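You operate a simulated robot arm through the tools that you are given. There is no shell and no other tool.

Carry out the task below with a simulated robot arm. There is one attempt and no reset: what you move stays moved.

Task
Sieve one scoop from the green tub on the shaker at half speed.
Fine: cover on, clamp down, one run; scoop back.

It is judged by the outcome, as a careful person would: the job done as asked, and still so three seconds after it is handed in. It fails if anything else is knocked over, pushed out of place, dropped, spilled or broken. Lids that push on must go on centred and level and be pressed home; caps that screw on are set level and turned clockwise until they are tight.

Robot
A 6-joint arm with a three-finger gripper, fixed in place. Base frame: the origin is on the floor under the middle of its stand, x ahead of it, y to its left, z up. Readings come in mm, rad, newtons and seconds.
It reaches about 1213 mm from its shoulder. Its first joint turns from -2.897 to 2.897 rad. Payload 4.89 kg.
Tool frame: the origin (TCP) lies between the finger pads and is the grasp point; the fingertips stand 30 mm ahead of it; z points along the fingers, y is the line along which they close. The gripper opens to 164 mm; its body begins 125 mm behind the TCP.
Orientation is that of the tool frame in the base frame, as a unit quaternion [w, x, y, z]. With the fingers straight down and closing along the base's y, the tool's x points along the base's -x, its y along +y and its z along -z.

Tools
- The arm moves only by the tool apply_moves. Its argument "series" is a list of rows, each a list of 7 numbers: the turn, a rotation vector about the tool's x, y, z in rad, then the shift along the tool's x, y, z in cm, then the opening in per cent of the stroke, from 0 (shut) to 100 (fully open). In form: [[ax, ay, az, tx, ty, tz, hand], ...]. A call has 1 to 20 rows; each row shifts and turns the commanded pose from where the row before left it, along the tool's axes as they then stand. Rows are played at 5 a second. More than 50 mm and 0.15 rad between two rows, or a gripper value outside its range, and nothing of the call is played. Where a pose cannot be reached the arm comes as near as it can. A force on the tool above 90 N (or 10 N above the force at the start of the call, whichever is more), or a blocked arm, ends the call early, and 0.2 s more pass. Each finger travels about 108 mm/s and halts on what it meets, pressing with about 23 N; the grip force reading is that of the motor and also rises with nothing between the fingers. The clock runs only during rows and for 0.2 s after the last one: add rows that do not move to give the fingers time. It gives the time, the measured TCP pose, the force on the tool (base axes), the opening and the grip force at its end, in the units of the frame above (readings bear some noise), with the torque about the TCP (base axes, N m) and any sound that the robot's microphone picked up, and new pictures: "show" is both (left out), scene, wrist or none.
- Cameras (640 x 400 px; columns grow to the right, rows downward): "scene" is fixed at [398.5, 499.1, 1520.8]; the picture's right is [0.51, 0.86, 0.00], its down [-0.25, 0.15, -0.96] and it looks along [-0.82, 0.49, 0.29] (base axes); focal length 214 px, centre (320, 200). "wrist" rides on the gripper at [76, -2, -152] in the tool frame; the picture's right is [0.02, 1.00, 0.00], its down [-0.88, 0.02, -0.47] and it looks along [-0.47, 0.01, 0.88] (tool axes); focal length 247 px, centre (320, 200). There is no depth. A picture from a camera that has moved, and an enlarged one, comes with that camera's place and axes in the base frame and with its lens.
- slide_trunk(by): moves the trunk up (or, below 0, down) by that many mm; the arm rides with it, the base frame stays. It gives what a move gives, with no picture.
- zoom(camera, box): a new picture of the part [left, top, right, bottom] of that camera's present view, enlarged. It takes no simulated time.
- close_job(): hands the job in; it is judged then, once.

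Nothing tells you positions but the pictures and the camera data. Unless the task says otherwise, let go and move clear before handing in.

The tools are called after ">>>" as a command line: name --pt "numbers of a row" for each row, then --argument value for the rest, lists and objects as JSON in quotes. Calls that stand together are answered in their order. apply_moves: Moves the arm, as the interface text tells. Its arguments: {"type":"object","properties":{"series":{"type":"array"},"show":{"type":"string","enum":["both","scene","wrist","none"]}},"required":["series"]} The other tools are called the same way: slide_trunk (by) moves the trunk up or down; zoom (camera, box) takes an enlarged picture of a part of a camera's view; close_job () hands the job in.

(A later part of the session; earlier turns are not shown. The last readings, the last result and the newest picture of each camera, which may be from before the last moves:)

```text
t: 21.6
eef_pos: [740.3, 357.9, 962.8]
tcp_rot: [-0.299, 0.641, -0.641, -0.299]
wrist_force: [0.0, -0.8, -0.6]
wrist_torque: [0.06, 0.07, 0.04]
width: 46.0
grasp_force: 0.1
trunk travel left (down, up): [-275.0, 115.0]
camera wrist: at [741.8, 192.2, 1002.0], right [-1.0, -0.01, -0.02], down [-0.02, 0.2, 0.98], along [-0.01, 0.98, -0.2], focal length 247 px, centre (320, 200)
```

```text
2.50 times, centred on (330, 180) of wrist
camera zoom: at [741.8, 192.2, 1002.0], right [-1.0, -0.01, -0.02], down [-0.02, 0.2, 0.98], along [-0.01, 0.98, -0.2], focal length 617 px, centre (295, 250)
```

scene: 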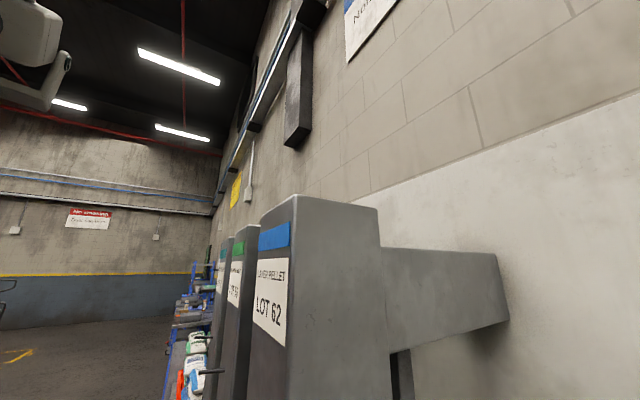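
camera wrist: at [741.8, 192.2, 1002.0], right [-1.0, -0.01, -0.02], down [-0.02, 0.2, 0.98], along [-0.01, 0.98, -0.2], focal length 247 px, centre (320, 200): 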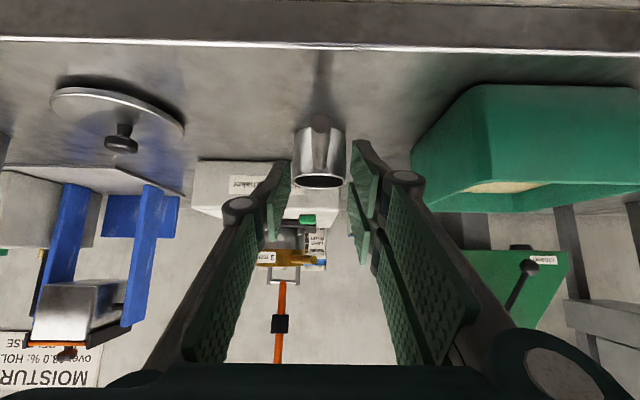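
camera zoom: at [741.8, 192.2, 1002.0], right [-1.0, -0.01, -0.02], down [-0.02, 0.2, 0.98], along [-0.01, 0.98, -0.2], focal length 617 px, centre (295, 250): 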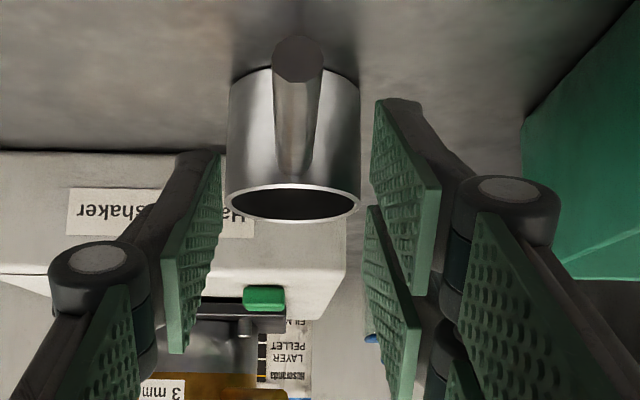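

The handle is centred between the fingers at z about 922, and the rim is near 931. I'll drop onto the handle and close.

>>> apply_moves --pt "0 0 0 1.1 0 1.12 28" --pt "0 0 0 1.1 0 1.12 28" --pt "0 0 0 0 0 0 28" --pt "0 0 0 0 0 0 15" --pt "0 0 0 0 0 0 0" --pt "0 0 0 0 0 0 0" --show "wrist"

>>> zoom --camera "wrist" --box '[240, 100, 420, 260]'

```text
t: 23.0
eef_pos: [741.0, 360.7, 931.6]
tcp_rot: [0.299, -0.64, 0.642, 0.298]
wrist_force: [-0.3, 0.2, 0.2]
wrist_torque: [0.01, -0.01, 0.08]
width: 13.1
grasp_force: 23.5
trunk travel left (down, up): [-275.0, 115.0]
camera wrist: at [742.8, 194.9, 971.4], right [-1.0, -0.01, -0.02], down [-0.02, 0.2, 0.98], along [-0.01, 0.98, -0.2], focal length 247 px, centre (320, 200)
```

wrist: 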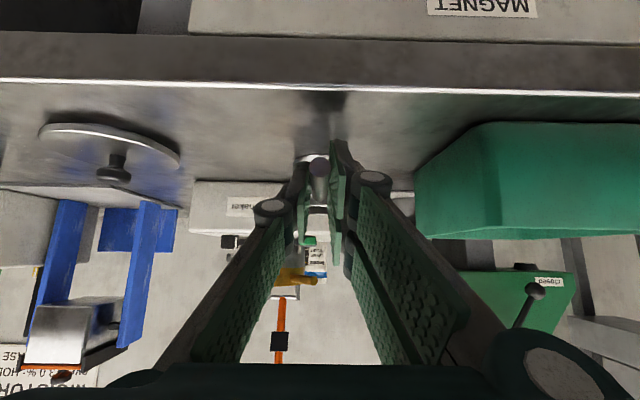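

```text
2.50 times, centred on (330, 180) of wrist
camera zoom: at [742.8, 194.9, 971.4], right [-1.0, -0.01, -0.02], down [-0.02, 0.2, 0.98], along [-0.01, 0.98, -0.2], focal length 617 px, centre (295, 250)
```

zoom: 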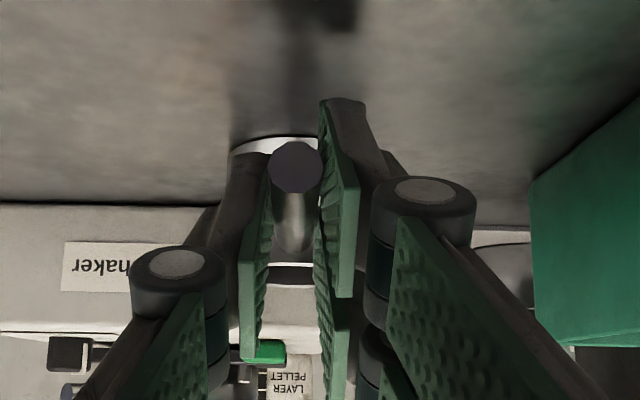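

Gripped at 13.1 mm. I'll lift straight up and check that the scoop hangs level.

>>> apply_moves --pt "0 0 0 -0.77 0 -0.64 0" --pt "0 0 0 -2.3 0 -1.93 0" --pt "0 0 0 -3.06 0 -2.57 0" --pt "0 0 0 -3.06 0 -2.57 0" --pt "0 0 0 0 0 0 0" --show "wrist"

>>> zoom --camera "wrist" --box '[240, 100, 420, 260]'

```text
t: 24.2
eef_pos: [739.6, 363.5, 1054.2]
tcp_rot: [-0.299, 0.641, -0.641, -0.299]
wrist_force: [-1.3, -1.3, -0.6]
wrist_torque: [-0.13, -0.06, -0.07]
width: 13.0
grasp_force: 22.7
trunk travel left (down, up): [-275.0, 115.0]
camera wrist: at [741.0, 196.1, 1092.9], right [-1.0, -0.01, -0.02], down [-0.02, 0.2, 0.98], along [-0.01, 0.98, -0.2], focal length 247 px, centre (320, 200)
```

wrist: 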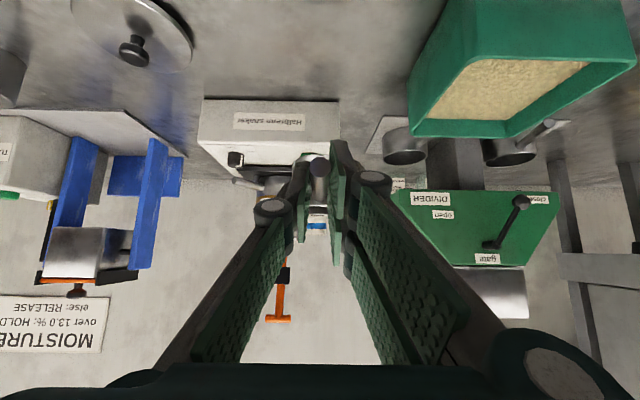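

```text
2.50 times, centred on (330, 180) of wrist
camera zoom: at [741.0, 196.1, 1092.9], right [-1.0, -0.01, -0.02], down [-0.02, 0.2, 0.98], along [-0.01, 0.98, -0.2], focal length 617 px, centre (295, 250)
```

zoom: 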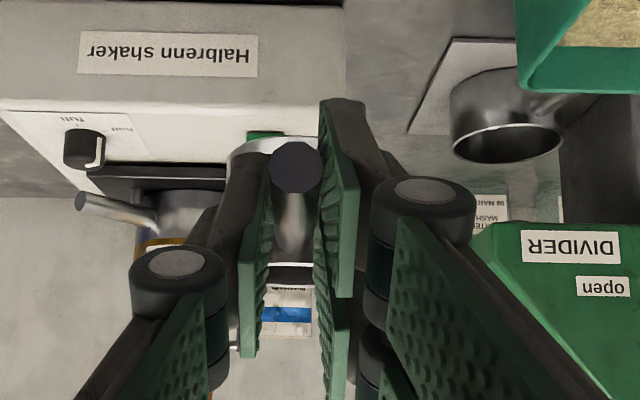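

The scoop is held level. Before filling it, I'll carry it empty to the pouring position over the sieve to confirm that the reach and the roll work there.

>>> apply_moves --pt "0 0 0 -3.5 0 -2.95 0" --pt "0 0 0 -2.26 -1.21 2.69 0" --pt "0 0 0 -2.26 -1.21 2.69 0" --pt "0 0 0 -2.26 -1.21 2.69 0" --pt "0 0 0 -2.26 -1.21 2.69 0" --pt "0 0 0 0 0 0 0" --show "wrist"

>>> zoom --camera "wrist" --box '[200, 90, 400, 250]'

```text
t: 25.6
eef_pos: [789.0, 501.5, 1100.0]
tcp_rot: [0.299, -0.64, 0.641, 0.299]
wrist_force: [0.6, 0.4, -1.3]
wrist_torque: [-0.02, 0.02, 0.05]
width: 13.1
grasp_force: 22.9
trunk travel left (down, up): [-275.0, 115.0]
camera wrist: at [790.4, 334.4, 1138.3], right [-1.0, -0.01, -0.02], down [-0.02, 0.2, 0.98], along [-0.01, 0.98, -0.2], focal length 247 px, centre (320, 200)
```

wrist: 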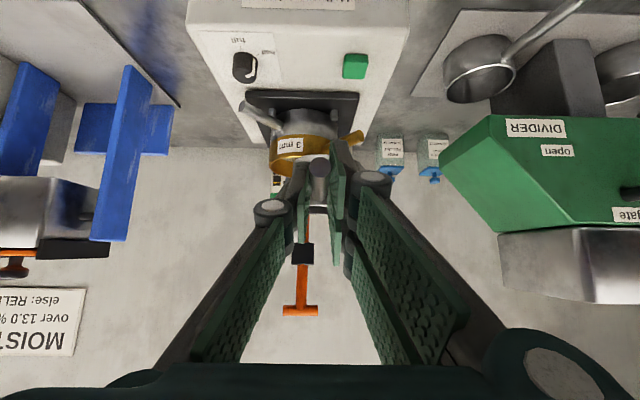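

```text
2.50 times, centred on (300, 170) of wrist
camera zoom: at [790.4, 334.4, 1138.3], right [-1.0, -0.01, -0.02], down [-0.02, 0.2, 0.98], along [-0.01, 0.98, -0.2], focal length 617 px, centre (370, 275)
```

zoom: 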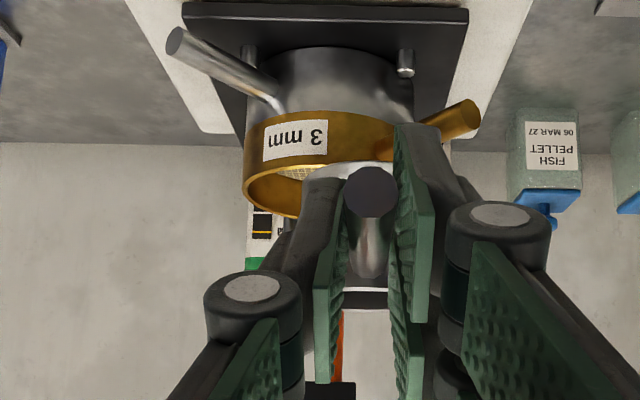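

>>> apply_moves --pt "0 0 0 -2.3 -1.15 2.74 0" --pt "0 0 0 -2.3 -1.15 2.74 0" --pt "0 0 0 0 0 0 0" --show "wrist"

>>> zoom --camera "wrist" --box '[200, 90, 400, 250]'

```text
t: 26.4
eef_pos: [811.3, 575.7, 1098.4]
tcp_rot: [0.299, -0.641, 0.641, 0.298]
wrist_force: [-0.4, 1.0, -0.9]
wrist_torque: [-0.09, 0.05, 0.05]
width: 13.0
grasp_force: 23.0
trunk travel left (down, up): [-275.0, 115.0]
camera wrist: at [813.6, 409.7, 1137.4], right [-1.0, -0.01, -0.02], down [-0.02, 0.2, 0.98], along [-0.01, 0.98, -0.2], focal length 247 px, centre (320, 200)
```

wrist: 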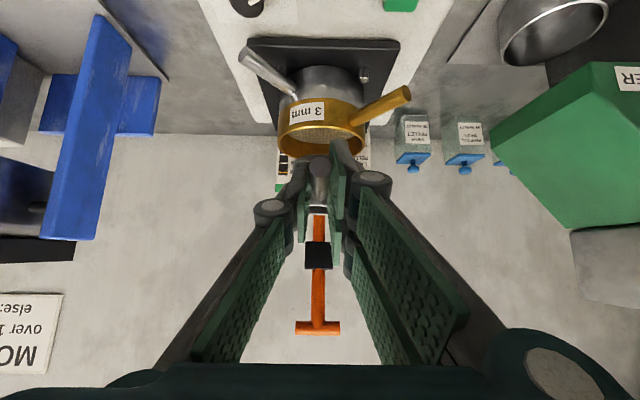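

```text
2.50 times, centred on (300, 170) of wrist
camera zoom: at [813.6, 409.7, 1137.4], right [-1.0, -0.01, -0.02], down [-0.02, 0.2, 0.98], along [-0.01, 0.98, -0.2], focal length 617 px, centre (370, 275)
```

zoom: 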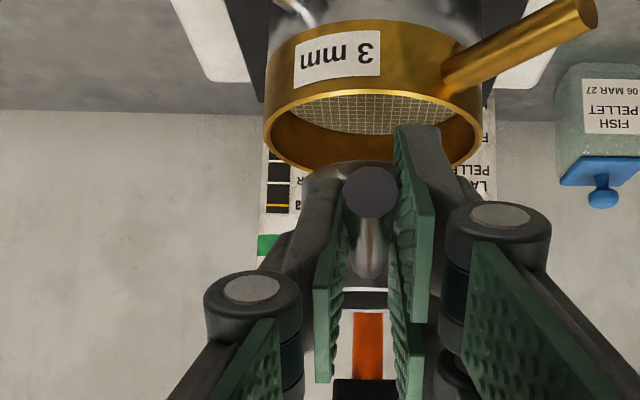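

The cup is over the sieve centre, at about (810, 658) with its rim near z 1028, and the reach is fine. I'll rehearse the roll with the scoop empty to confirm the wrist can do it.

>>> apply_moves --pt "0.09 0 -0.1072 0 0.134 0 0" --pt "0.09 0 -0.1072 0 0.134 0 0" --pt "0.09 0 -0.1072 0 0.134 0 0" --pt "0.09 0 -0.1072 0 0.134 0 0" --pt "0.09 0 -0.1072 0 0.134 0 0" --pt "0.09 0 -0.1072 0 0.134 0 0" --pt "0.09 0 -0.1072 0 0.134 0 0" --pt "0.09 0 -0.1072 0 0.134 0 0" --pt "0 0 0 0 0 0 0" --show "wrist"

```text
t: 28.4
eef_pos: [802.8, 573.2, 1093.7]
tcp_rot: [-0.594, 0.701, -0.385, 0.088]
wrist_force: [0.4, 0.1, -1.2]
wrist_torque: [-0.03, 0.02, 0.02]
width: 12.9
grasp_force: 22.8
trunk travel left (down, up): [-275.0, 115.0]
camera wrist: at [768.6, 407.2, 1112.2], right [-0.42, -0.01, -0.91], down [-0.89, 0.2, 0.41], along [0.18, 0.98, -0.1], focal length 247 px, centre (320, 200)
```

wrist: 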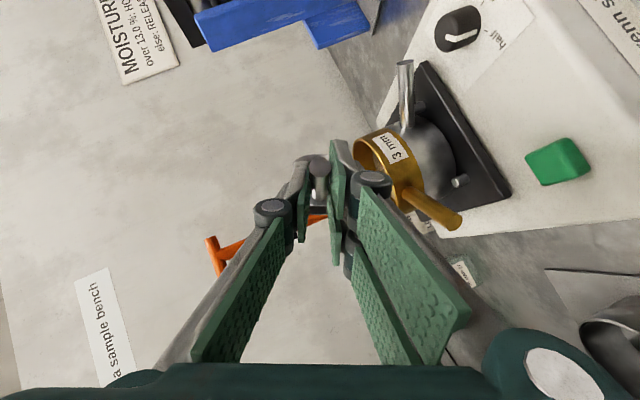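

>>> apply_moves --pt "0.09 0 -0.1072 0 0.134 0 0" --pt "0.09 0 -0.1072 0 0.134 0 0" --pt "0.09 0 -0.1072 0 0.134 0 0" --pt "0.09 0 -0.1072 0 0.134 0 0" --pt "0.09 0 -0.1072 0 0.134 0 0" --pt "0.09 0 -0.1072 0 0.134 0 0" --pt "0 0 0 0 0 0 0" --show "wrist"

>>> zoom --camera "wrist" --box '[280, 100, 480, 260]'

```text
t: 30.0
eef_pos: [797.1, 583.9, 1087.8]
tcp_rot: [-0.639, 0.682, -0.242, 0.259]
wrist_force: [1.3, -0.8, -1.4]
wrist_torque: [-0.05, 0.01, 0.12]
width: 13.2
grasp_force: 23.1
out of reach, approached as far as the arm can: row 4, 5, 6
trunk travel left (down, up): [-275.0, 115.0]
camera wrist: at [752.3, 419.3, 1100.6], right [0.02, -0.08, -1.0], down [-0.97, 0.23, -0.03], along [0.23, 0.97, -0.08], focal length 247 px, centre (320, 200)
```

wrist: 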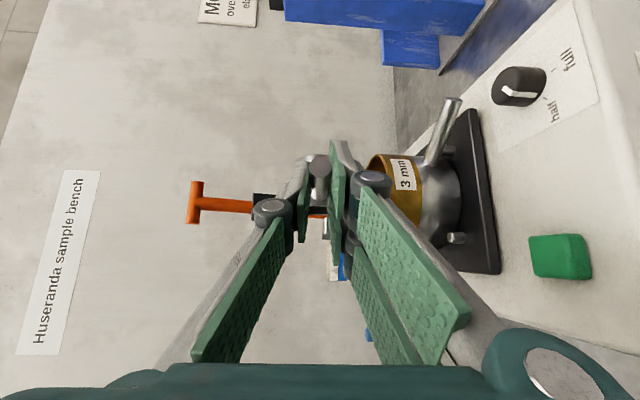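

```text
2.50 times, centred on (380, 180) of wrist
camera zoom: at [752.3, 419.3, 1100.6], right [0.02, -0.08, -1.0], down [-0.97, 0.23, -0.03], along [0.23, 0.97, -0.08], focal length 617 px, centre (170, 250)
```

zoom: 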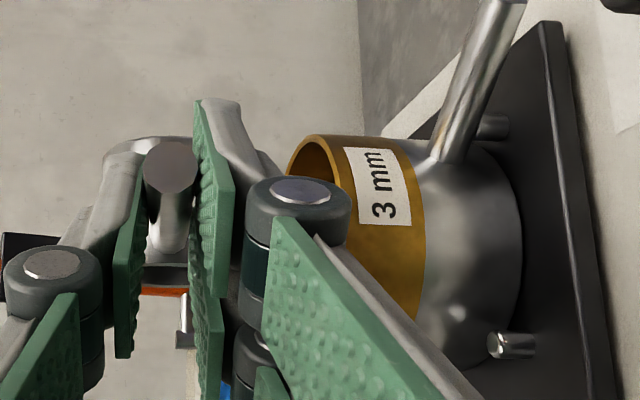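

The roll toward −x tops out near 90°. I'll return to level and rehearse the roll in the other direction.

>>> apply_moves --pt "-0.09 0 0.1072 0 -0.134 0 0" --pt "-0.09 0 0.1072 0 -0.134 0 0" --pt "-0.09 0 0.1072 0 -0.134 0 0" --pt "-0.09 0 0.1072 0 -0.134 0 0" --pt "-0.09 0 0.1072 0 -0.134 0 0" --pt "-0.09 0 0.1072 0 -0.134 0 0" --pt "-0.09 0 0.1072 0 -0.134 0 0" --pt "-0.09 0 0.1072 0 -0.134 0 0" --pt "-0.09 0 0.1072 0 -0.134 0 0" --pt "-0.09 0 0.1072 0 -0.134 0 0" --pt "-0.09 0 0.1072 0 -0.134 0 0" --pt "-0.09 0 0.1072 0 -0.134 0 0" --pt "-0.09 0 0.1072 0 -0.134 0 0" --pt "-0.09 0 0.1072 0 -0.134 0 0" --pt "0 0 0 0 0 0 0" --show "wrist"

```text
t: 33.2
eef_pos: [807.0, 584.4, 1096.5]
tcp_rot: [0.153, -0.568, 0.707, 0.392]
wrist_force: [0.4, -0.6, -1.2]
wrist_torque: [-0.02, 0.09, 0.03]
width: 13.3
grasp_force: 23.1
trunk travel left (down, up): [-275.0, 115.0]
camera wrist: at [820.4, 420.5, 1144.3], right [-0.93, 0.03, 0.36], down [0.36, 0.26, 0.9], along [-0.06, 0.97, -0.25], focal length 247 px, centre (320, 200)
```

wrist: 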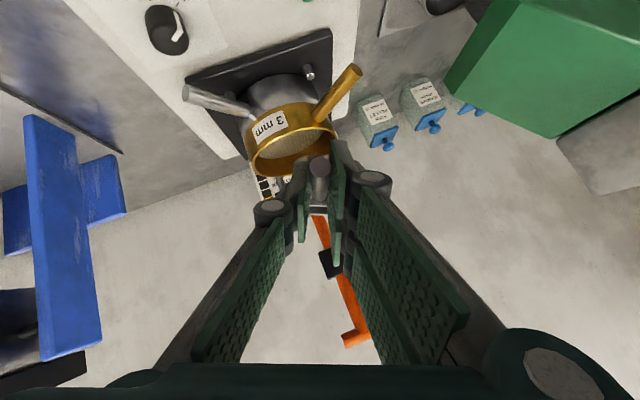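

The commanded pose shifted when the reach ran out, so the scoop now leans about 22° the other way. I'll bring it back to level, recentre, then try rolling toward +x.

>>> apply_moves --pt "0.0748 -0.021 -0.1075 0 0 0 0" --pt "0.0748 -0.021 -0.1075 0 0 0 0" --pt "0.0748 -0.021 -0.1075 0 0 0 0" --pt "0 0 0 0.43 -0.4 -0.74 0" --pt "0 0 0 0 0 0 0" --show "none"

>>> apply_moves --pt "-0.09 0 0.1072 0 -0.134 0 0" --pt "-0.09 0 0.1072 0 -0.134 0 0" --pt "-0.09 0 0.1072 0 -0.134 0 0" --pt "-0.09 0 0.1072 0 -0.134 0 0" --pt "-0.09 0 0.1072 0 -0.134 0 0" --pt "-0.09 0 0.1072 0 -0.134 0 0" --pt "-0.09 0 0.1072 0 -0.134 0 0" --pt "-0.09 0 0.1072 0 -0.134 0 0" --pt "0 0 0 0 0 0 0" --show "wrist"

```text
t: 34.4
eef_pos: [811.6, 576.6, 1098.2]
tcp_rot: [0.301, -0.641, 0.641, 0.297]
wrist_force: [-0.4, -0.1, -1.1]
wrist_torque: [-0.06, -0.05, -0.03]
width: 13.3
grasp_force: 23.3
trunk travel left (down, up): [-275.0, 115.0]
```

```text
t: 36.4
eef_pos: [820.5, 575.5, 1093.7]
tcp_rot: [-0.086, -0.384, 0.702, 0.593]
wrist_force: [1.4, 1.5, -0.9]
wrist_torque: [0.0, 0.04, 0.06]
width: 13.2
grasp_force: 22.8
trunk travel left (down, up): [-275.0, 115.0]
camera wrist: at [856.0, 409.3, 1109.8], right [-0.45, -0.01, 0.89], down [0.87, 0.2, 0.45], along [-0.19, 0.98, -0.08], focal length 247 px, centre (320, 200)
```

wrist: 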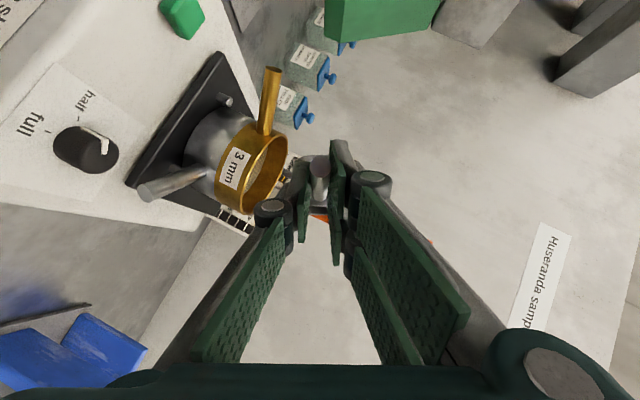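

>>> apply_moves --pt "-0.09 0 0.1072 0 -0.134 0 0" --pt "-0.09 0 0.1072 0 -0.134 0 0" --pt "-0.09 0 0.1072 0 -0.134 0 0" --pt "-0.09 0 0.1072 0 -0.134 0 0" --pt "0 0 0 0 0 0 0" --show "none"

>>> apply_moves --pt "-0.09 0 0.1072 0 -0.134 0 0" --pt "-0.09 0 0.1072 0 -0.134 0 0" --pt "0 0 0 0 0 0 0" --show "wrist"

```text
t: 37.6
eef_pos: [820.4, 575.9, 1088.0]
tcp_rot: [-0.276, -0.206, 0.65, 0.677]
wrist_force: [-0.1, 0.3, -1.8]
wrist_torque: [-0.01, -0.02, 0.06]
width: 13.4
grasp_force: 22.8
trunk travel left (down, up): [-275.0, 115.0]
```

```text
t: 38.4
eef_pos: [820.6, 575.4, 1087.5]
tcp_rot: [-0.365, -0.108, 0.605, 0.699]
wrist_force: [0.5, 0.1, -0.8]
wrist_torque: [0.0, -0.03, 0.04]
width: 12.9
grasp_force: 23.0
trunk travel left (down, up): [-275.0, 115.0]
camera wrist: at [856.4, 408.9, 1069.7], right [0.36, -0.01, 0.93], down [0.91, 0.2, -0.35], along [-0.18, 0.98, 0.09], focal length 247 px, centre (320, 200)
```

wrist: 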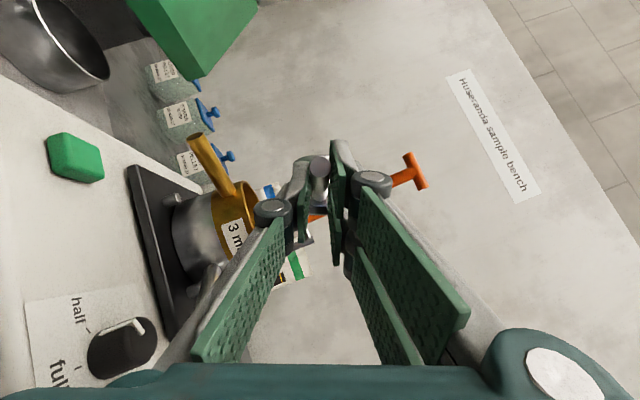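

Rolling toward +x works to at least 112°, so I'll pour that way. Now I'll roll back to level and head for the tub.

>>> apply_moves --pt "0.09 0 -0.1072 0 0.134 0 0" --pt "0.09 0 -0.1072 0 0.134 0 0" --pt "0.09 0 -0.1072 0 0.134 0 0" --pt "0.09 0 -0.1072 0 0.134 0 0" --pt "0.09 0 -0.1072 0 0.134 0 0" --pt "0.09 0 -0.1072 0 0.134 0 0" --pt "0.09 0 -0.1072 0 0.134 0 0" --pt "0.09 0 -0.1072 0 0.134 0 0" --pt "0.09 0 -0.1072 0 0.134 0 0" --pt "0.09 0 -0.1072 0 0.134 0 0" --pt "0.09 0 -0.1072 0 0.134 0 0" --pt "0.09 0 -0.1072 0 0.134 0 0" --pt "0.09 0 -0.1072 0 0.134 0 0" --pt "0.09 0 -0.1072 0 0.134 0 0" --pt "0 0 0 0 0 0 0" --show "none"

```text
t: 41.6
eef_pos: [812.5, 576.5, 1100.1]
tcp_rot: [0.301, -0.641, 0.641, 0.297]
wrist_force: [-0.1, -0.7, -0.1]
wrist_torque: [-0.06, -0.06, -0.07]
width: 13.2
grasp_force: 23.3
trunk travel left (down, up): [-275.0, 115.0]
```

>>> apply_moves --pt "0 0 0 2.2 1.21 -2.75 0" --pt "0 0 0 2.2 1.21 -2.75 0" --pt "0 0 0 2.2 1.21 -2.75 0" --pt "0 0 0 2.2 1.21 -2.75 0" --pt "0 0 0 2.2 1.21 -2.75 0" --pt "0 0 0 2.2 1.21 -2.75 0" --pt "0 0 0 0.45 3.43 -0.54 0" --pt "0 0 0 0.45 3.43 -0.54 0" --pt "0 0 0 0.45 3.43 -0.54 0" --pt "0 0 0 0.45 3.43 -0.54 0" --pt "0 0 0 0.45 3.43 -0.54 0" --pt "0 0 0 0 0 0 0" --show "wrist"

>>> zoom --camera "wrist" --box '[190, 0, 450, 170]'

```text
t: 44.2
eef_pos: [567.5, 329.5, 1105.4]
tcp_rot: [0.301, -0.64, 0.641, 0.297]
wrist_force: [0.1, 0.7, -0.4]
wrist_torque: [-0.05, -0.09, -0.08]
width: 13.1
grasp_force: 23.5
trunk travel left (down, up): [-275.0, 115.0]
camera wrist: at [569.1, 164.1, 1145.5], right [-1.0, -0.01, -0.02], down [-0.02, 0.2, 0.98], along [-0.01, 0.98, -0.2], focal length 247 px, centre (320, 200)
```

wrist: 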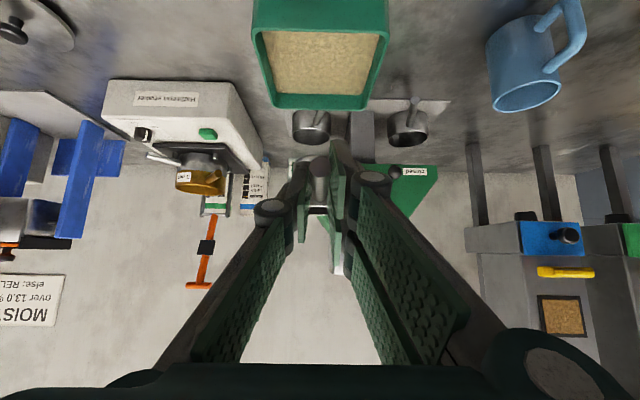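

```text
2.35 times, centred on (320, 85) of wrist
camera zoom: at [569.1, 164.1, 1145.5], right [-1.0, -0.01, -0.02], down [-0.02, 0.2, 0.98], along [-0.01, 0.98, -0.2], focal length 581 px, centre (320, 471)
```

zoom: 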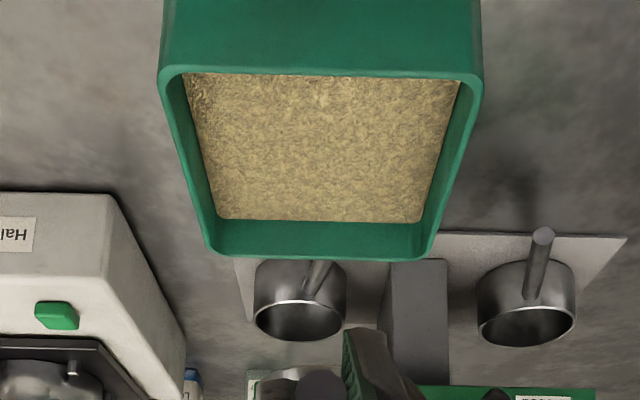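

The tub is refined to centre (569, 407), rim near z 957, grain near 936. I'll tip the scoop mouth-forward by 70° high above the tub and line it up near the front wall.

>>> apply_moves --pt "0 0.1357 0 0 0 0 0" --pt "0 0.1357 0 0 0 0 0" --pt "0 0.1357 0 0 0 0 0" --pt "0 0.1357 0 0 0 0 0" --pt "0 0.1357 0 0 0 0 0" --pt "0 0.1357 0 0 0 0 0" --pt "0 0.1357 0 0 0 0 0" --pt "0 0.1357 0 0 0 0 0" --pt "0 0.1357 0 0 0 0 0" --pt "0 0 0 -2.6 -0.09 -0.95 0" --pt "0 0 0 -2.6 -0.09 -0.95 0" --pt "0 0 0 0 0 0 0" --show "wrist"

>>> zoom --camera "wrist" --box '[220, 80, 420, 240]'

```text
t: 46.8
eef_pos: [572.1, 384.6, 1104.2]
tcp_rot: [-0.122, -0.696, 0.697, -0.125]
wrist_force: [0.2, 0.8, -1.2]
wrist_torque: [-0.08, 0.02, 0.04]
width: 13.3
grasp_force: 22.9
trunk travel left (down, up): [-275.0, 115.0]
camera wrist: at [572.6, 365.2, 1272.6], right [-1.0, -0.02, 0.0], down [-0.02, 0.99, 0.14], along [-0.01, 0.14, -0.99], focal length 247 px, centre (320, 200)
```

wrist: 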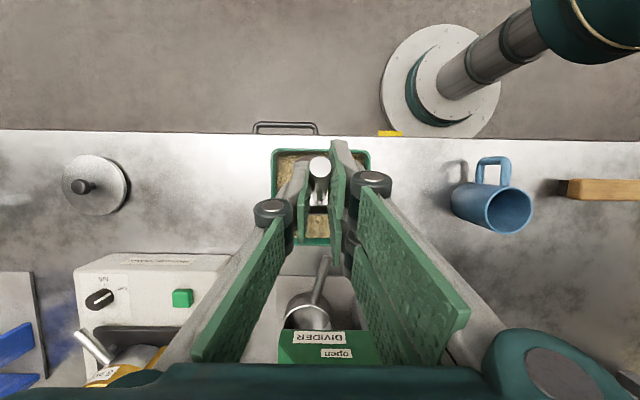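

```text
2.50 times, centred on (320, 160) of wrist
camera zoom: at [572.6, 365.2, 1272.6], right [-1.0, -0.02, 0.0], down [-0.02, 0.99, 0.14], along [-0.01, 0.14, -0.99], focal length 617 px, centre (320, 300)
```

zoom: 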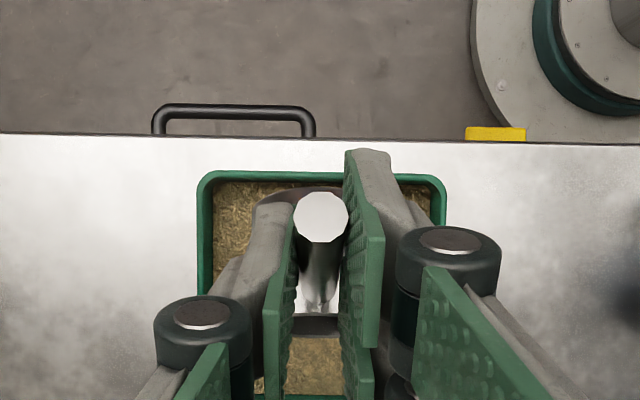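

>>> apply_moves --pt "0 0 0 -1.03 0.1 2.82 0" --pt "0 0 0 -1.03 0.1 2.82 0" --pt "0 0 0 0 0 0 0" --show "wrist"

>>> zoom --camera "wrist" --box '[220, 80, 420, 240]'

```text
t: 47.6
eef_pos: [568.8, 385.7, 1041.7]
tcp_rot: [-0.123, -0.695, 0.697, -0.124]
wrist_force: [0.8, 0.6, -1.6]
wrist_torque: [-0.1, 0.06, -0.02]
width: 13.1
grasp_force: 22.7
trunk travel left (down, up): [-275.0, 115.0]
camera wrist: at [570.2, 365.1, 1211.5], right [-1.0, -0.02, 0.0], down [-0.02, 0.99, 0.14], along [-0.01, 0.14, -0.99], focal length 247 px, centre (320, 200)
```

wrist: 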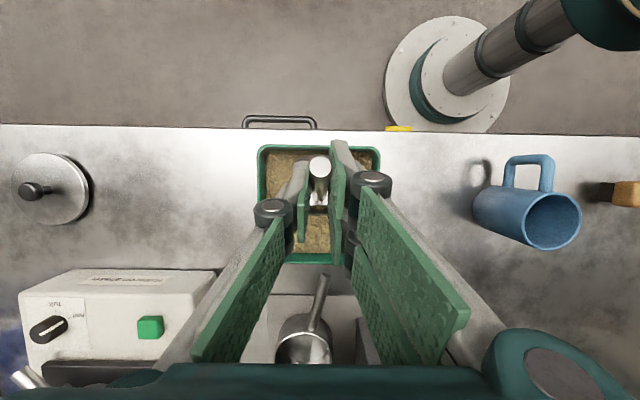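

```text
2.50 times, centred on (320, 160) of wrist
camera zoom: at [570.2, 365.1, 1211.5], right [-1.0, -0.02, 0.0], down [-0.02, 0.99, 0.14], along [-0.01, 0.14, -0.99], focal length 617 px, centre (320, 300)
```

zoom: 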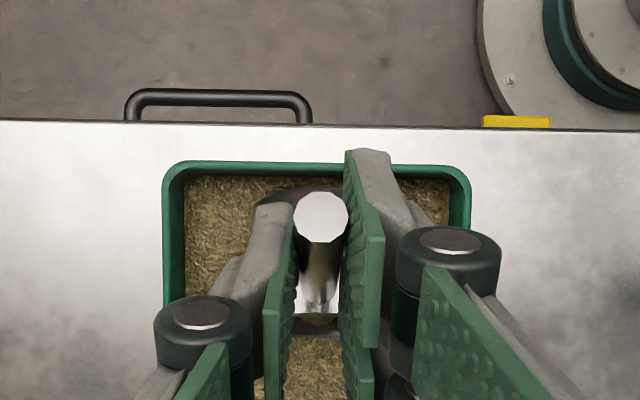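

The cup's lip is at the grain surface. I'll plunge in and push forward.

>>> apply_moves --pt "0 0 0 -0.53 0 1.46 0" --pt "0 0 0 -0.53 0 1.46 0" --pt "0 0 0 -1.04 0 -0.375 0" --pt "0 0 0 -1.04 0 -0.375 0" --pt "0 0 0 0 0 0 0" --show "wrist"

>>> zoom --camera "wrist" --box '[220, 80, 420, 280]'

```text
t: 48.8
eef_pos: [568.3, 407.5, 1012.8]
tcp_rot: [-0.122, -0.695, 0.697, -0.124]
wrist_force: [-0.7, 0.7, 0.8]
wrist_torque: [0.06, -0.01, -0.04]
width: 13.1
grasp_force: 23.0
trunk travel left (down, up): [-275.0, 115.0]
camera wrist: at [569.9, 387.8, 1181.4], right [-1.0, -0.02, 0.0], down [-0.02, 0.99, 0.14], along [-0.01, 0.14, -0.99], focal length 247 px, centre (320, 200)
```

wrist: 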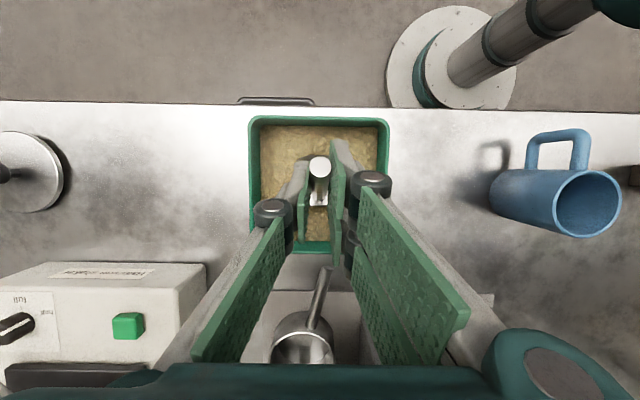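

```text
2.00 times, centred on (320, 180) of wrist
camera zoom: at [569.9, 387.8, 1181.4], right [-1.0, -0.02, 0.0], down [-0.02, 0.99, 0.14], along [-0.01, 0.14, -0.99], focal length 494 px, centre (320, 240)
```

zoom: 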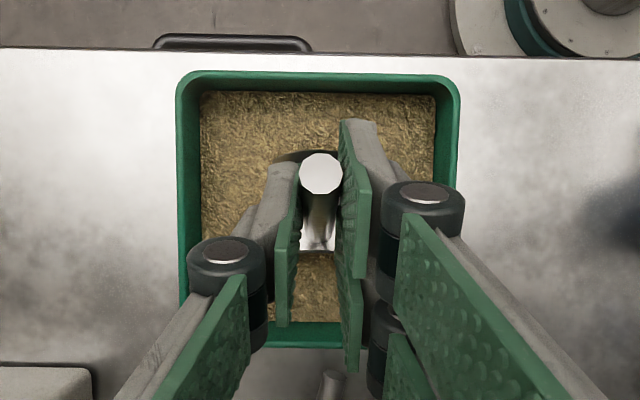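

There is little resistance, so the grain yields. Now I'll rotate the cup up through the grain while lifting out over the rim, ending level.

>>> apply_moves --pt "0 -0.131 0 0.9 0 0.47 0" --pt "0 -0.131 0 0.88 0 0.37 0" --pt "0 -0.131 0 0.93 0 0.46 0" --pt "0 -0.131 0 0.985 0 0.5 0" --pt "0 0 0 0 0 0 0" --pt "0 -0.131 0 0.75 0 -0.24 0" --pt "0 -0.131 0 0.57 0 -0.63 0" --pt "0 -0.131 0 0.25 0 -0.44 0" --pt "0 -0.1018 0 0.15 0 -0.18 0" --pt "0 -0.1018 0 -0.045 0 -0.28 0" --pt "0 -0.1018 0 -0.21 0 -0.29 0" --pt "0 0 0 0 0 0 0" --show "wrist"

>>> zoom --camera "wrist" --box '[220, 0, 420, 200]'

```text
t: 51.4
eef_pos: [568.5, 345.3, 1015.3]
tcp_rot: [0.301, -0.64, 0.641, 0.298]
wrist_force: [1.4, -1.1, -0.9]
wrist_torque: [-0.03, 0.05, 0.06]
width: 12.7
grasp_force: 22.9
trunk travel left (down, up): [-275.0, 115.0]
camera wrist: at [569.7, 179.0, 1055.1], right [-1.0, -0.01, -0.02], down [-0.02, 0.2, 0.98], along [-0.01, 0.98, -0.2], focal length 247 px, centre (320, 200)
```

wrist: 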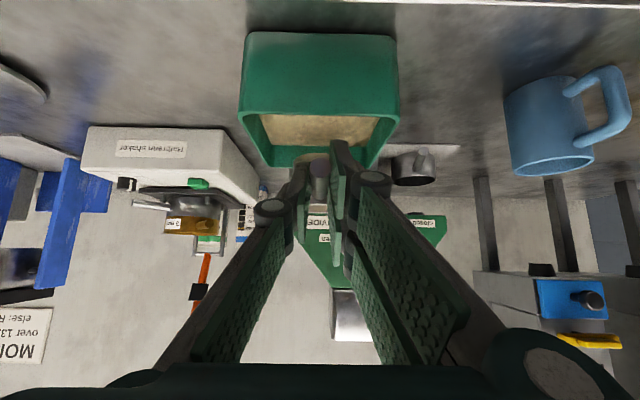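

```text
2.00 times, centred on (320, 100) of wrist
camera zoom: at [569.7, 179.0, 1055.1], right [-1.0, -0.01, -0.02], down [-0.02, 0.2, 0.98], along [-0.01, 0.98, -0.2], focal length 494 px, centre (320, 400)
```

zoom: 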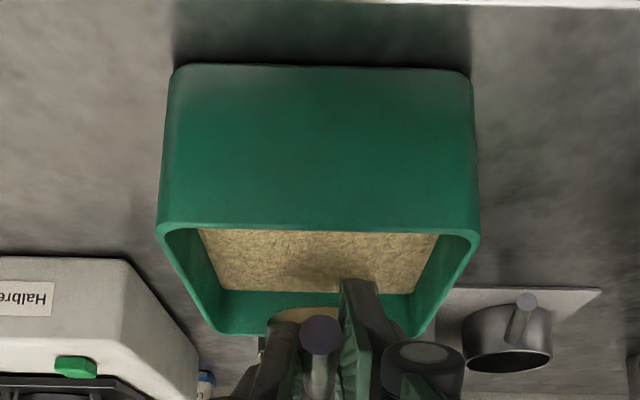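

>>> zoom --camera "wrist" --box '[270, 120, 370, 230]'

```text
3.64 times, centred on (320, 175) of wrist
camera zoom: at [569.7, 179.0, 1055.1], right [-1.0, -0.01, -0.02], down [-0.02, 0.2, 0.98], along [-0.01, 0.98, -0.2], focal length 898 px, centre (320, 291)
```

zoom: 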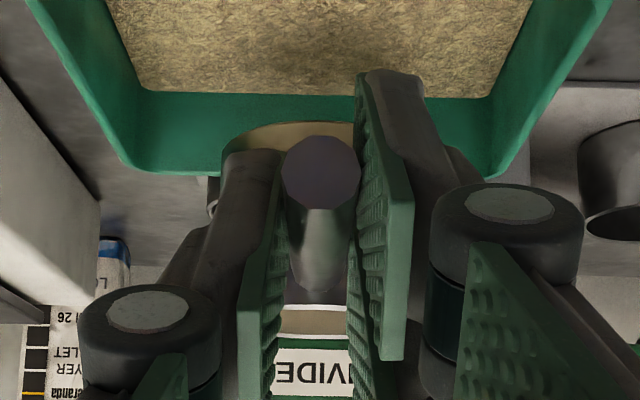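

>>> zoom --camera "wrist" --box '[300, 190, 340, 230]'

```text
10.00 times, centred on (320, 210) of wrist
camera zoom: at [569.7, 179.0, 1055.1], right [-1.0, -0.01, -0.02], down [-0.02, 0.2, 0.98], along [-0.01, 0.98, -0.2], focal length 2470 px, centre (320, 100)
```

zoom: 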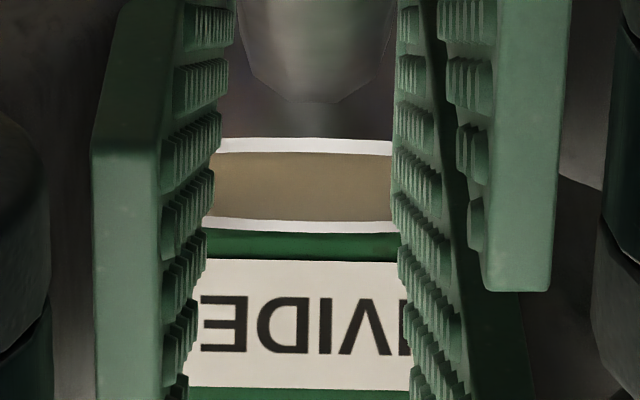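

The mouth now shows a brown fill between the near and far rim, where it was dark when empty. I'll lift clear and re-check away from the tub's reflections.

>>> apply_moves --pt "0 0 0 -1.2 0 -1.0 0" --pt "0 0 0 -1.9 0 -1.6 0" --pt "0 0 0 -1.9 0 -1.6 0" --pt "0 0 0 -1.9 0 -1.59 0" --pt "0 0 0 -0.22 -2.0 0.27 0" --pt "0 0 0 -0.22 -3.0 0.27 0" --pt "0 0 0 -0.22 -3.0 0.27 0" --pt "0 0 0 -0.22 -3.0 0.27 0" --pt "0 0 0 -0.22 -3.0 0.27 0" --pt "0 0 0 -0.22 -2.0 0.27 0" --pt "0 0 0 0 -1.2 0 0" --pt "0 0 0 0 0 0 0" --show "wrist"

>>> zoom --camera "wrist" --box '[290, 170, 350, 230]'

>>> zoom --camera "wrist" --box '[380, 0, 640, 160]'

```text
t: 54.0
eef_pos: [738.3, 365.7, 1106.2]
tcp_rot: [-0.299, 0.641, -0.641, -0.297]
wrist_force: [0.5, 0.7, -0.5]
wrist_torque: [-0.02, -0.01, 0.04]
width: 13.0
grasp_force: 23.0
trunk travel left (down, up): [-275.0, 115.0]
camera wrist: at [741.2, 199.4, 1146.5], right [-1.0, -0.01, -0.02], down [-0.02, 0.2, 0.98], along [-0.01, 0.98, -0.2], focal length 247 px, centre (320, 200)
```

wrist: 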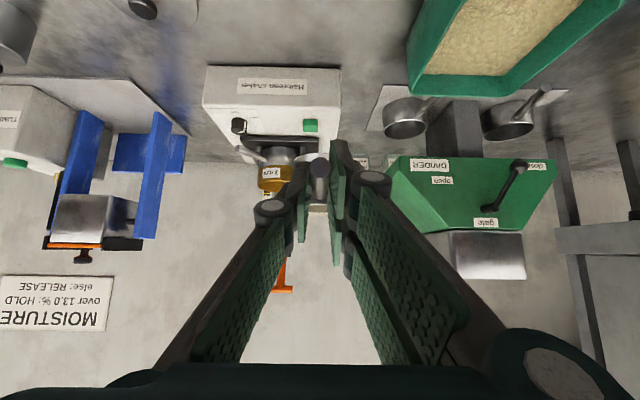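

```text
6.67 times, centred on (320, 200) of wrist
camera zoom: at [741.2, 199.4, 1146.5], right [-1.0, -0.01, -0.02], down [-0.02, 0.2, 0.98], along [-0.01, 0.98, -0.2], focal length 1646 px, centre (320, 200)
```

zoom: 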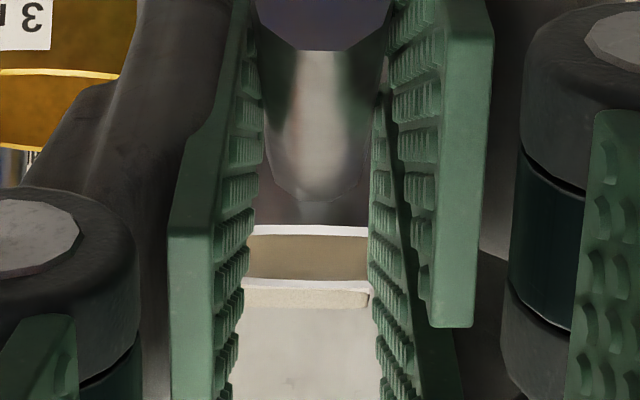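

```text
2.46 times, centred on (510, 80) of wrist
camera zoom: at [741.2, 199.4, 1146.5], right [-1.0, -0.01, -0.02], down [-0.02, 0.2, 0.98], along [-0.01, 0.98, -0.2], focal length 608 px, centre (-148, 495)
```

zoom: 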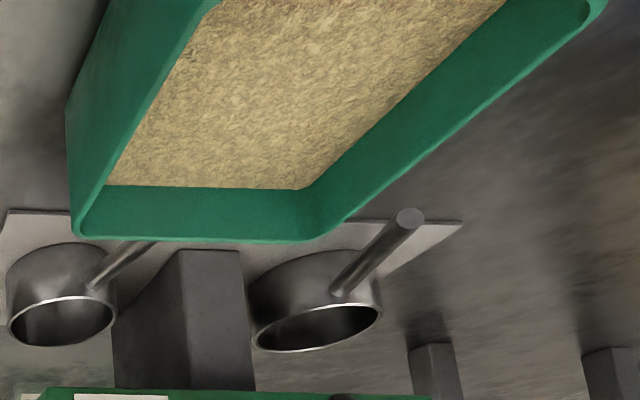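

The fill is still there away from the tub, so the scoop is loaded. I'll carry it level to the sieve.

>>> apply_moves --pt "0 0 0 -1.1 -0.55 1.3 0" --pt "0 0 0 -2.23 -1.14 2.66 0" --pt "0 0 0 -2.23 -1.14 2.66 0" --pt "0 0 0 -2.23 -1.14 2.66 0" --pt "0 0 0 -2.23 -1.14 2.66 0" --pt "0 0 0 -2.23 -1.14 2.66 0" --pt "0 0 0 -1.1 -0.5 1.3 0" --pt "0 0 0 0 0 0 0" --pt "0 0 0 0 0 0 0" --show "wrist"

>>> zoom --camera "wrist" --box '[220, 80, 420, 240]'

```text
t: 56.0
eef_pos: [808.2, 574.8, 1106.6]
tcp_rot: [-0.3, 0.641, -0.641, -0.297]
wrist_force: [0.2, 0.6, -1.2]
wrist_torque: [-0.09, -0.02, -0.02]
width: 13.2
grasp_force: 22.6
trunk travel left (down, up): [-275.0, 115.0]
camera wrist: at [808.9, 407.5, 1145.7], right [-1.0, -0.01, -0.02], down [-0.02, 0.2, 0.98], along [-0.01, 0.98, -0.2], focal length 247 px, centre (320, 200)
```

wrist: 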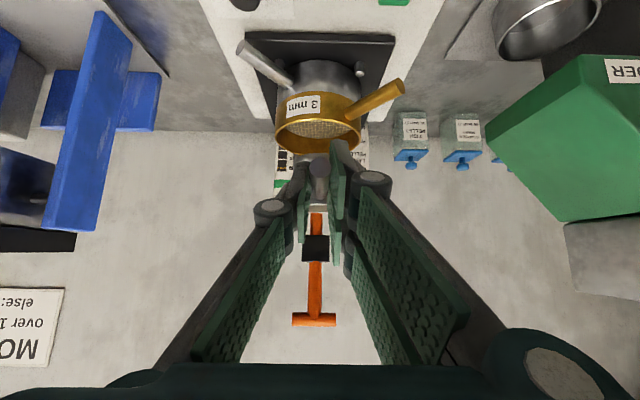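

```text
2.50 times, centred on (320, 160) of wrist
camera zoom: at [808.9, 407.5, 1145.7], right [-1.0, -0.01, -0.02], down [-0.02, 0.2, 0.98], along [-0.01, 0.98, -0.2], focal length 617 px, centre (320, 300)
```

zoom: 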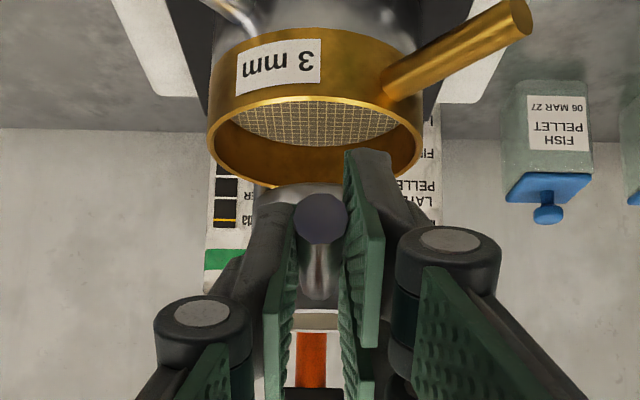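

The sieve is at about (809.5, 658). I'll offset 12 mm toward −x so the pouring lip stays over the middle, drop 10 mm, and roll the cup over steadily.

>>> apply_moves --pt "0 0 0 0.766 1.2 0.643 0" --pt "0 0 0 0 0 0 0" --pt "-0.09 0 0.1072 0 -0.134 0 0" --pt "-0.09 0 0.1072 0 -0.134 0 0" --pt "-0.09 0 0.1072 0 -0.134 0 0" --pt "-0.09 0 0.1072 0 -0.134 0 0" --pt "-0.09 0 0.1072 0 -0.134 0 0" --pt "0 0 0 0 0 0 0" --show "wrist"

```text
t: 57.8
eef_pos: [803.4, 573.3, 1094.7]
tcp_rot: [0.062, -0.499, 0.705, 0.5]
wrist_force: [0.7, 0.8, -0.4]
wrist_torque: [0.01, 0.04, 0.07]
width: 13.1
grasp_force: 22.9
trunk travel left (down, up): [-275.0, 115.0]
camera wrist: at [829.0, 407.0, 1123.6], right [-0.78, -0.01, 0.63], down [0.62, 0.2, 0.76], along [-0.14, 0.98, -0.15], focal length 247 px, centre (320, 200)
```

wrist: 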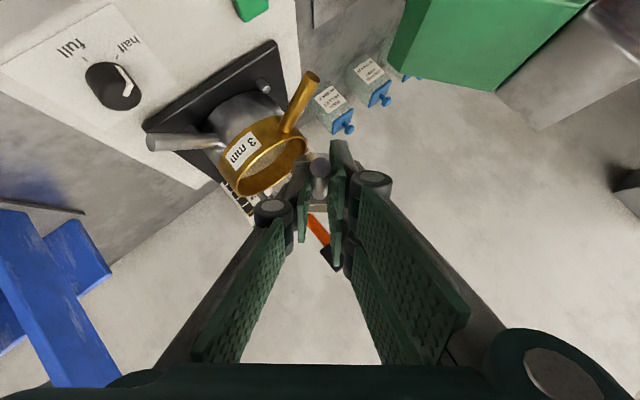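

>>> zoom --camera "wrist" --box '[210, 100, 350, 220]'

>>> apply_moves --pt "-0.09 0 0.1072 0 -0.134 0 0" --pt "-0.09 0 0.1072 0 -0.134 0 0" --pt "-0.09 0 0.1072 0 -0.134 0 0" --pt "0 0 0 0 0 0 0" --pt "-0.09 0 0.1072 0 -0.134 0 0" --pt "-0.09 0 0.1072 0 -0.134 0 0" --pt "-0.09 0 0.1072 0 -0.134 0 0" --pt "0 0 0 0 0 0 0" --show "wrist"

>>> zoom --camera "wrist" --box '[180, 120, 340, 260]'

```text
3.33 times, centred on (280, 160) of wrist
camera zoom: at [829.0, 407.0, 1123.6], right [-0.78, -0.01, 0.63], down [0.62, 0.2, 0.76], along [-0.14, 0.98, -0.15], focal length 823 px, centre (453, 333)
```

zoom: 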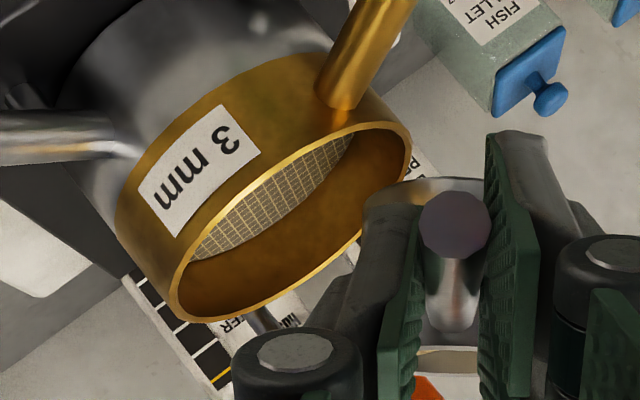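

```text
t: 59.6
eef_pos: [806.6, 573.2, 1087.1]
tcp_rot: [-0.229, -0.252, 0.669, 0.661]
wrist_force: [1.3, -0.1, -0.9]
wrist_torque: [0.08, 0.01, 0.05]
width: 13.3
grasp_force: 23.4
trunk travel left (down, up): [-275.0, 115.0]
camera wrist: at [845.7, 406.4, 1087.3], right [-0.05, -0.01, 1.0], down [0.98, 0.2, 0.05], along [-0.2, 0.98, 0.0], focal length 247 px, centre (320, 200)
```

wrist: 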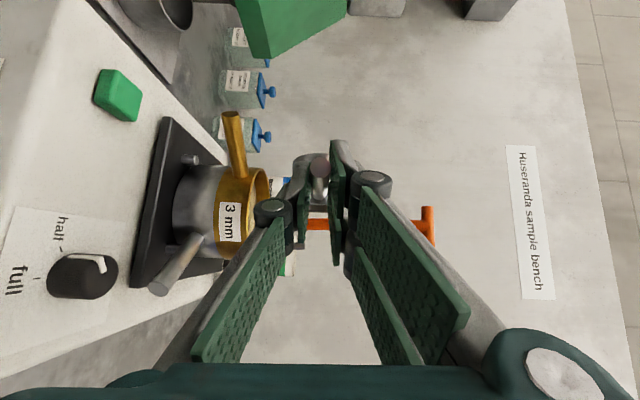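

```text
2.86 times, centred on (260, 190) of wrist
camera zoom: at [845.7, 406.4, 1087.3], right [-0.05, -0.01, 1.0], down [0.98, 0.2, 0.05], along [-0.2, 0.98, 0.0], focal length 706 px, centre (491, 229)
```

zoom: 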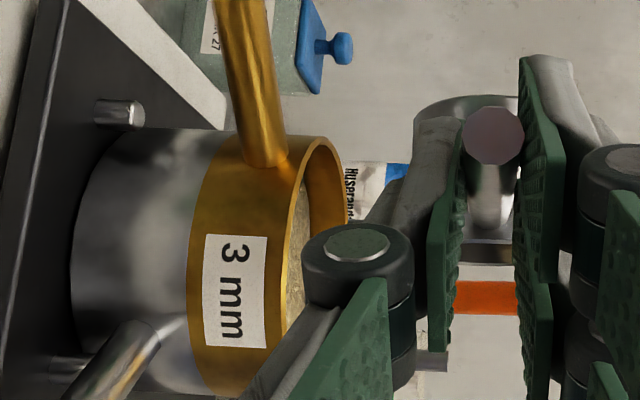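

The cup mouth now looks empty, and I can see material inside the sieve. I'll roll further and pause to empty it completely.

>>> apply_moves --pt "-0.09 0 0.1072 0 -0.134 0 0" --pt "-0.09 0 0.1072 0 -0.134 0 0" --pt "-0.09 0 0.1072 0 -0.134 0 0" --pt "0 0 0 0 0 0 0" --pt "0 0 0 0 0 0 0" --pt "0 0 0 0 0 0 0" --pt "0 0 0 0 0 0 0" --show "wrist"

>>> zoom --camera "wrist" --box '[200, 120, 360, 260]'

```text
t: 61.2
eef_pos: [805.9, 573.3, 1083.6]
tcp_rot: [-0.365, -0.109, 0.605, 0.699]
wrist_force: [-0.6, -0.4, -0.1]
wrist_torque: [-0.04, -0.03, 0.01]
width: 13.4
grasp_force: 23.0
trunk travel left (down, up): [-275.0, 115.0]
camera wrist: at [841.7, 407.1, 1067.8], right [0.36, -0.02, 0.93], down [0.91, 0.2, -0.35], along [-0.18, 0.98, 0.09], focal length 247 px, centre (320, 200)
```

wrist: 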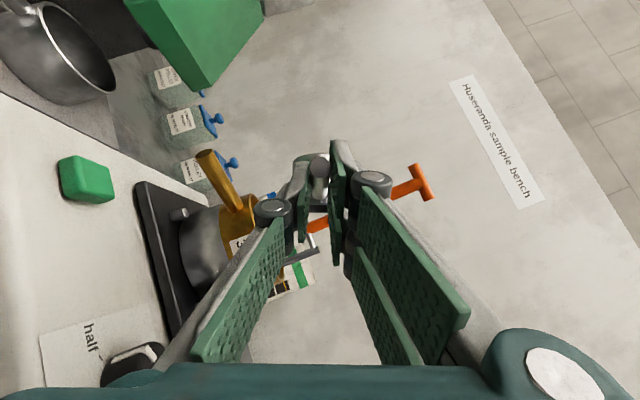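

```text
2.86 times, centred on (280, 190) of wrist
camera zoom: at [841.7, 407.1, 1067.8], right [0.36, -0.02, 0.93], down [0.91, 0.2, -0.35], along [-0.18, 0.98, 0.09], focal length 706 px, centre (434, 229)
```

zoom: 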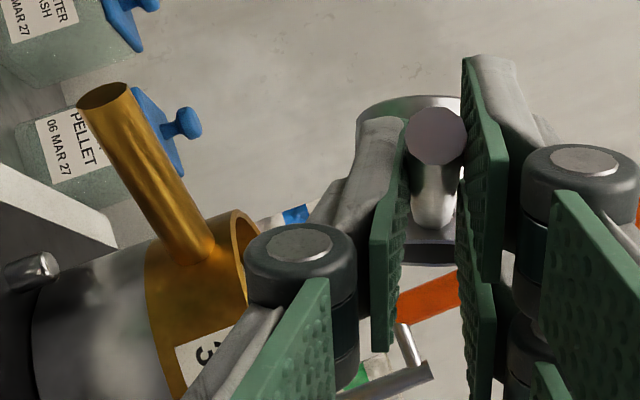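

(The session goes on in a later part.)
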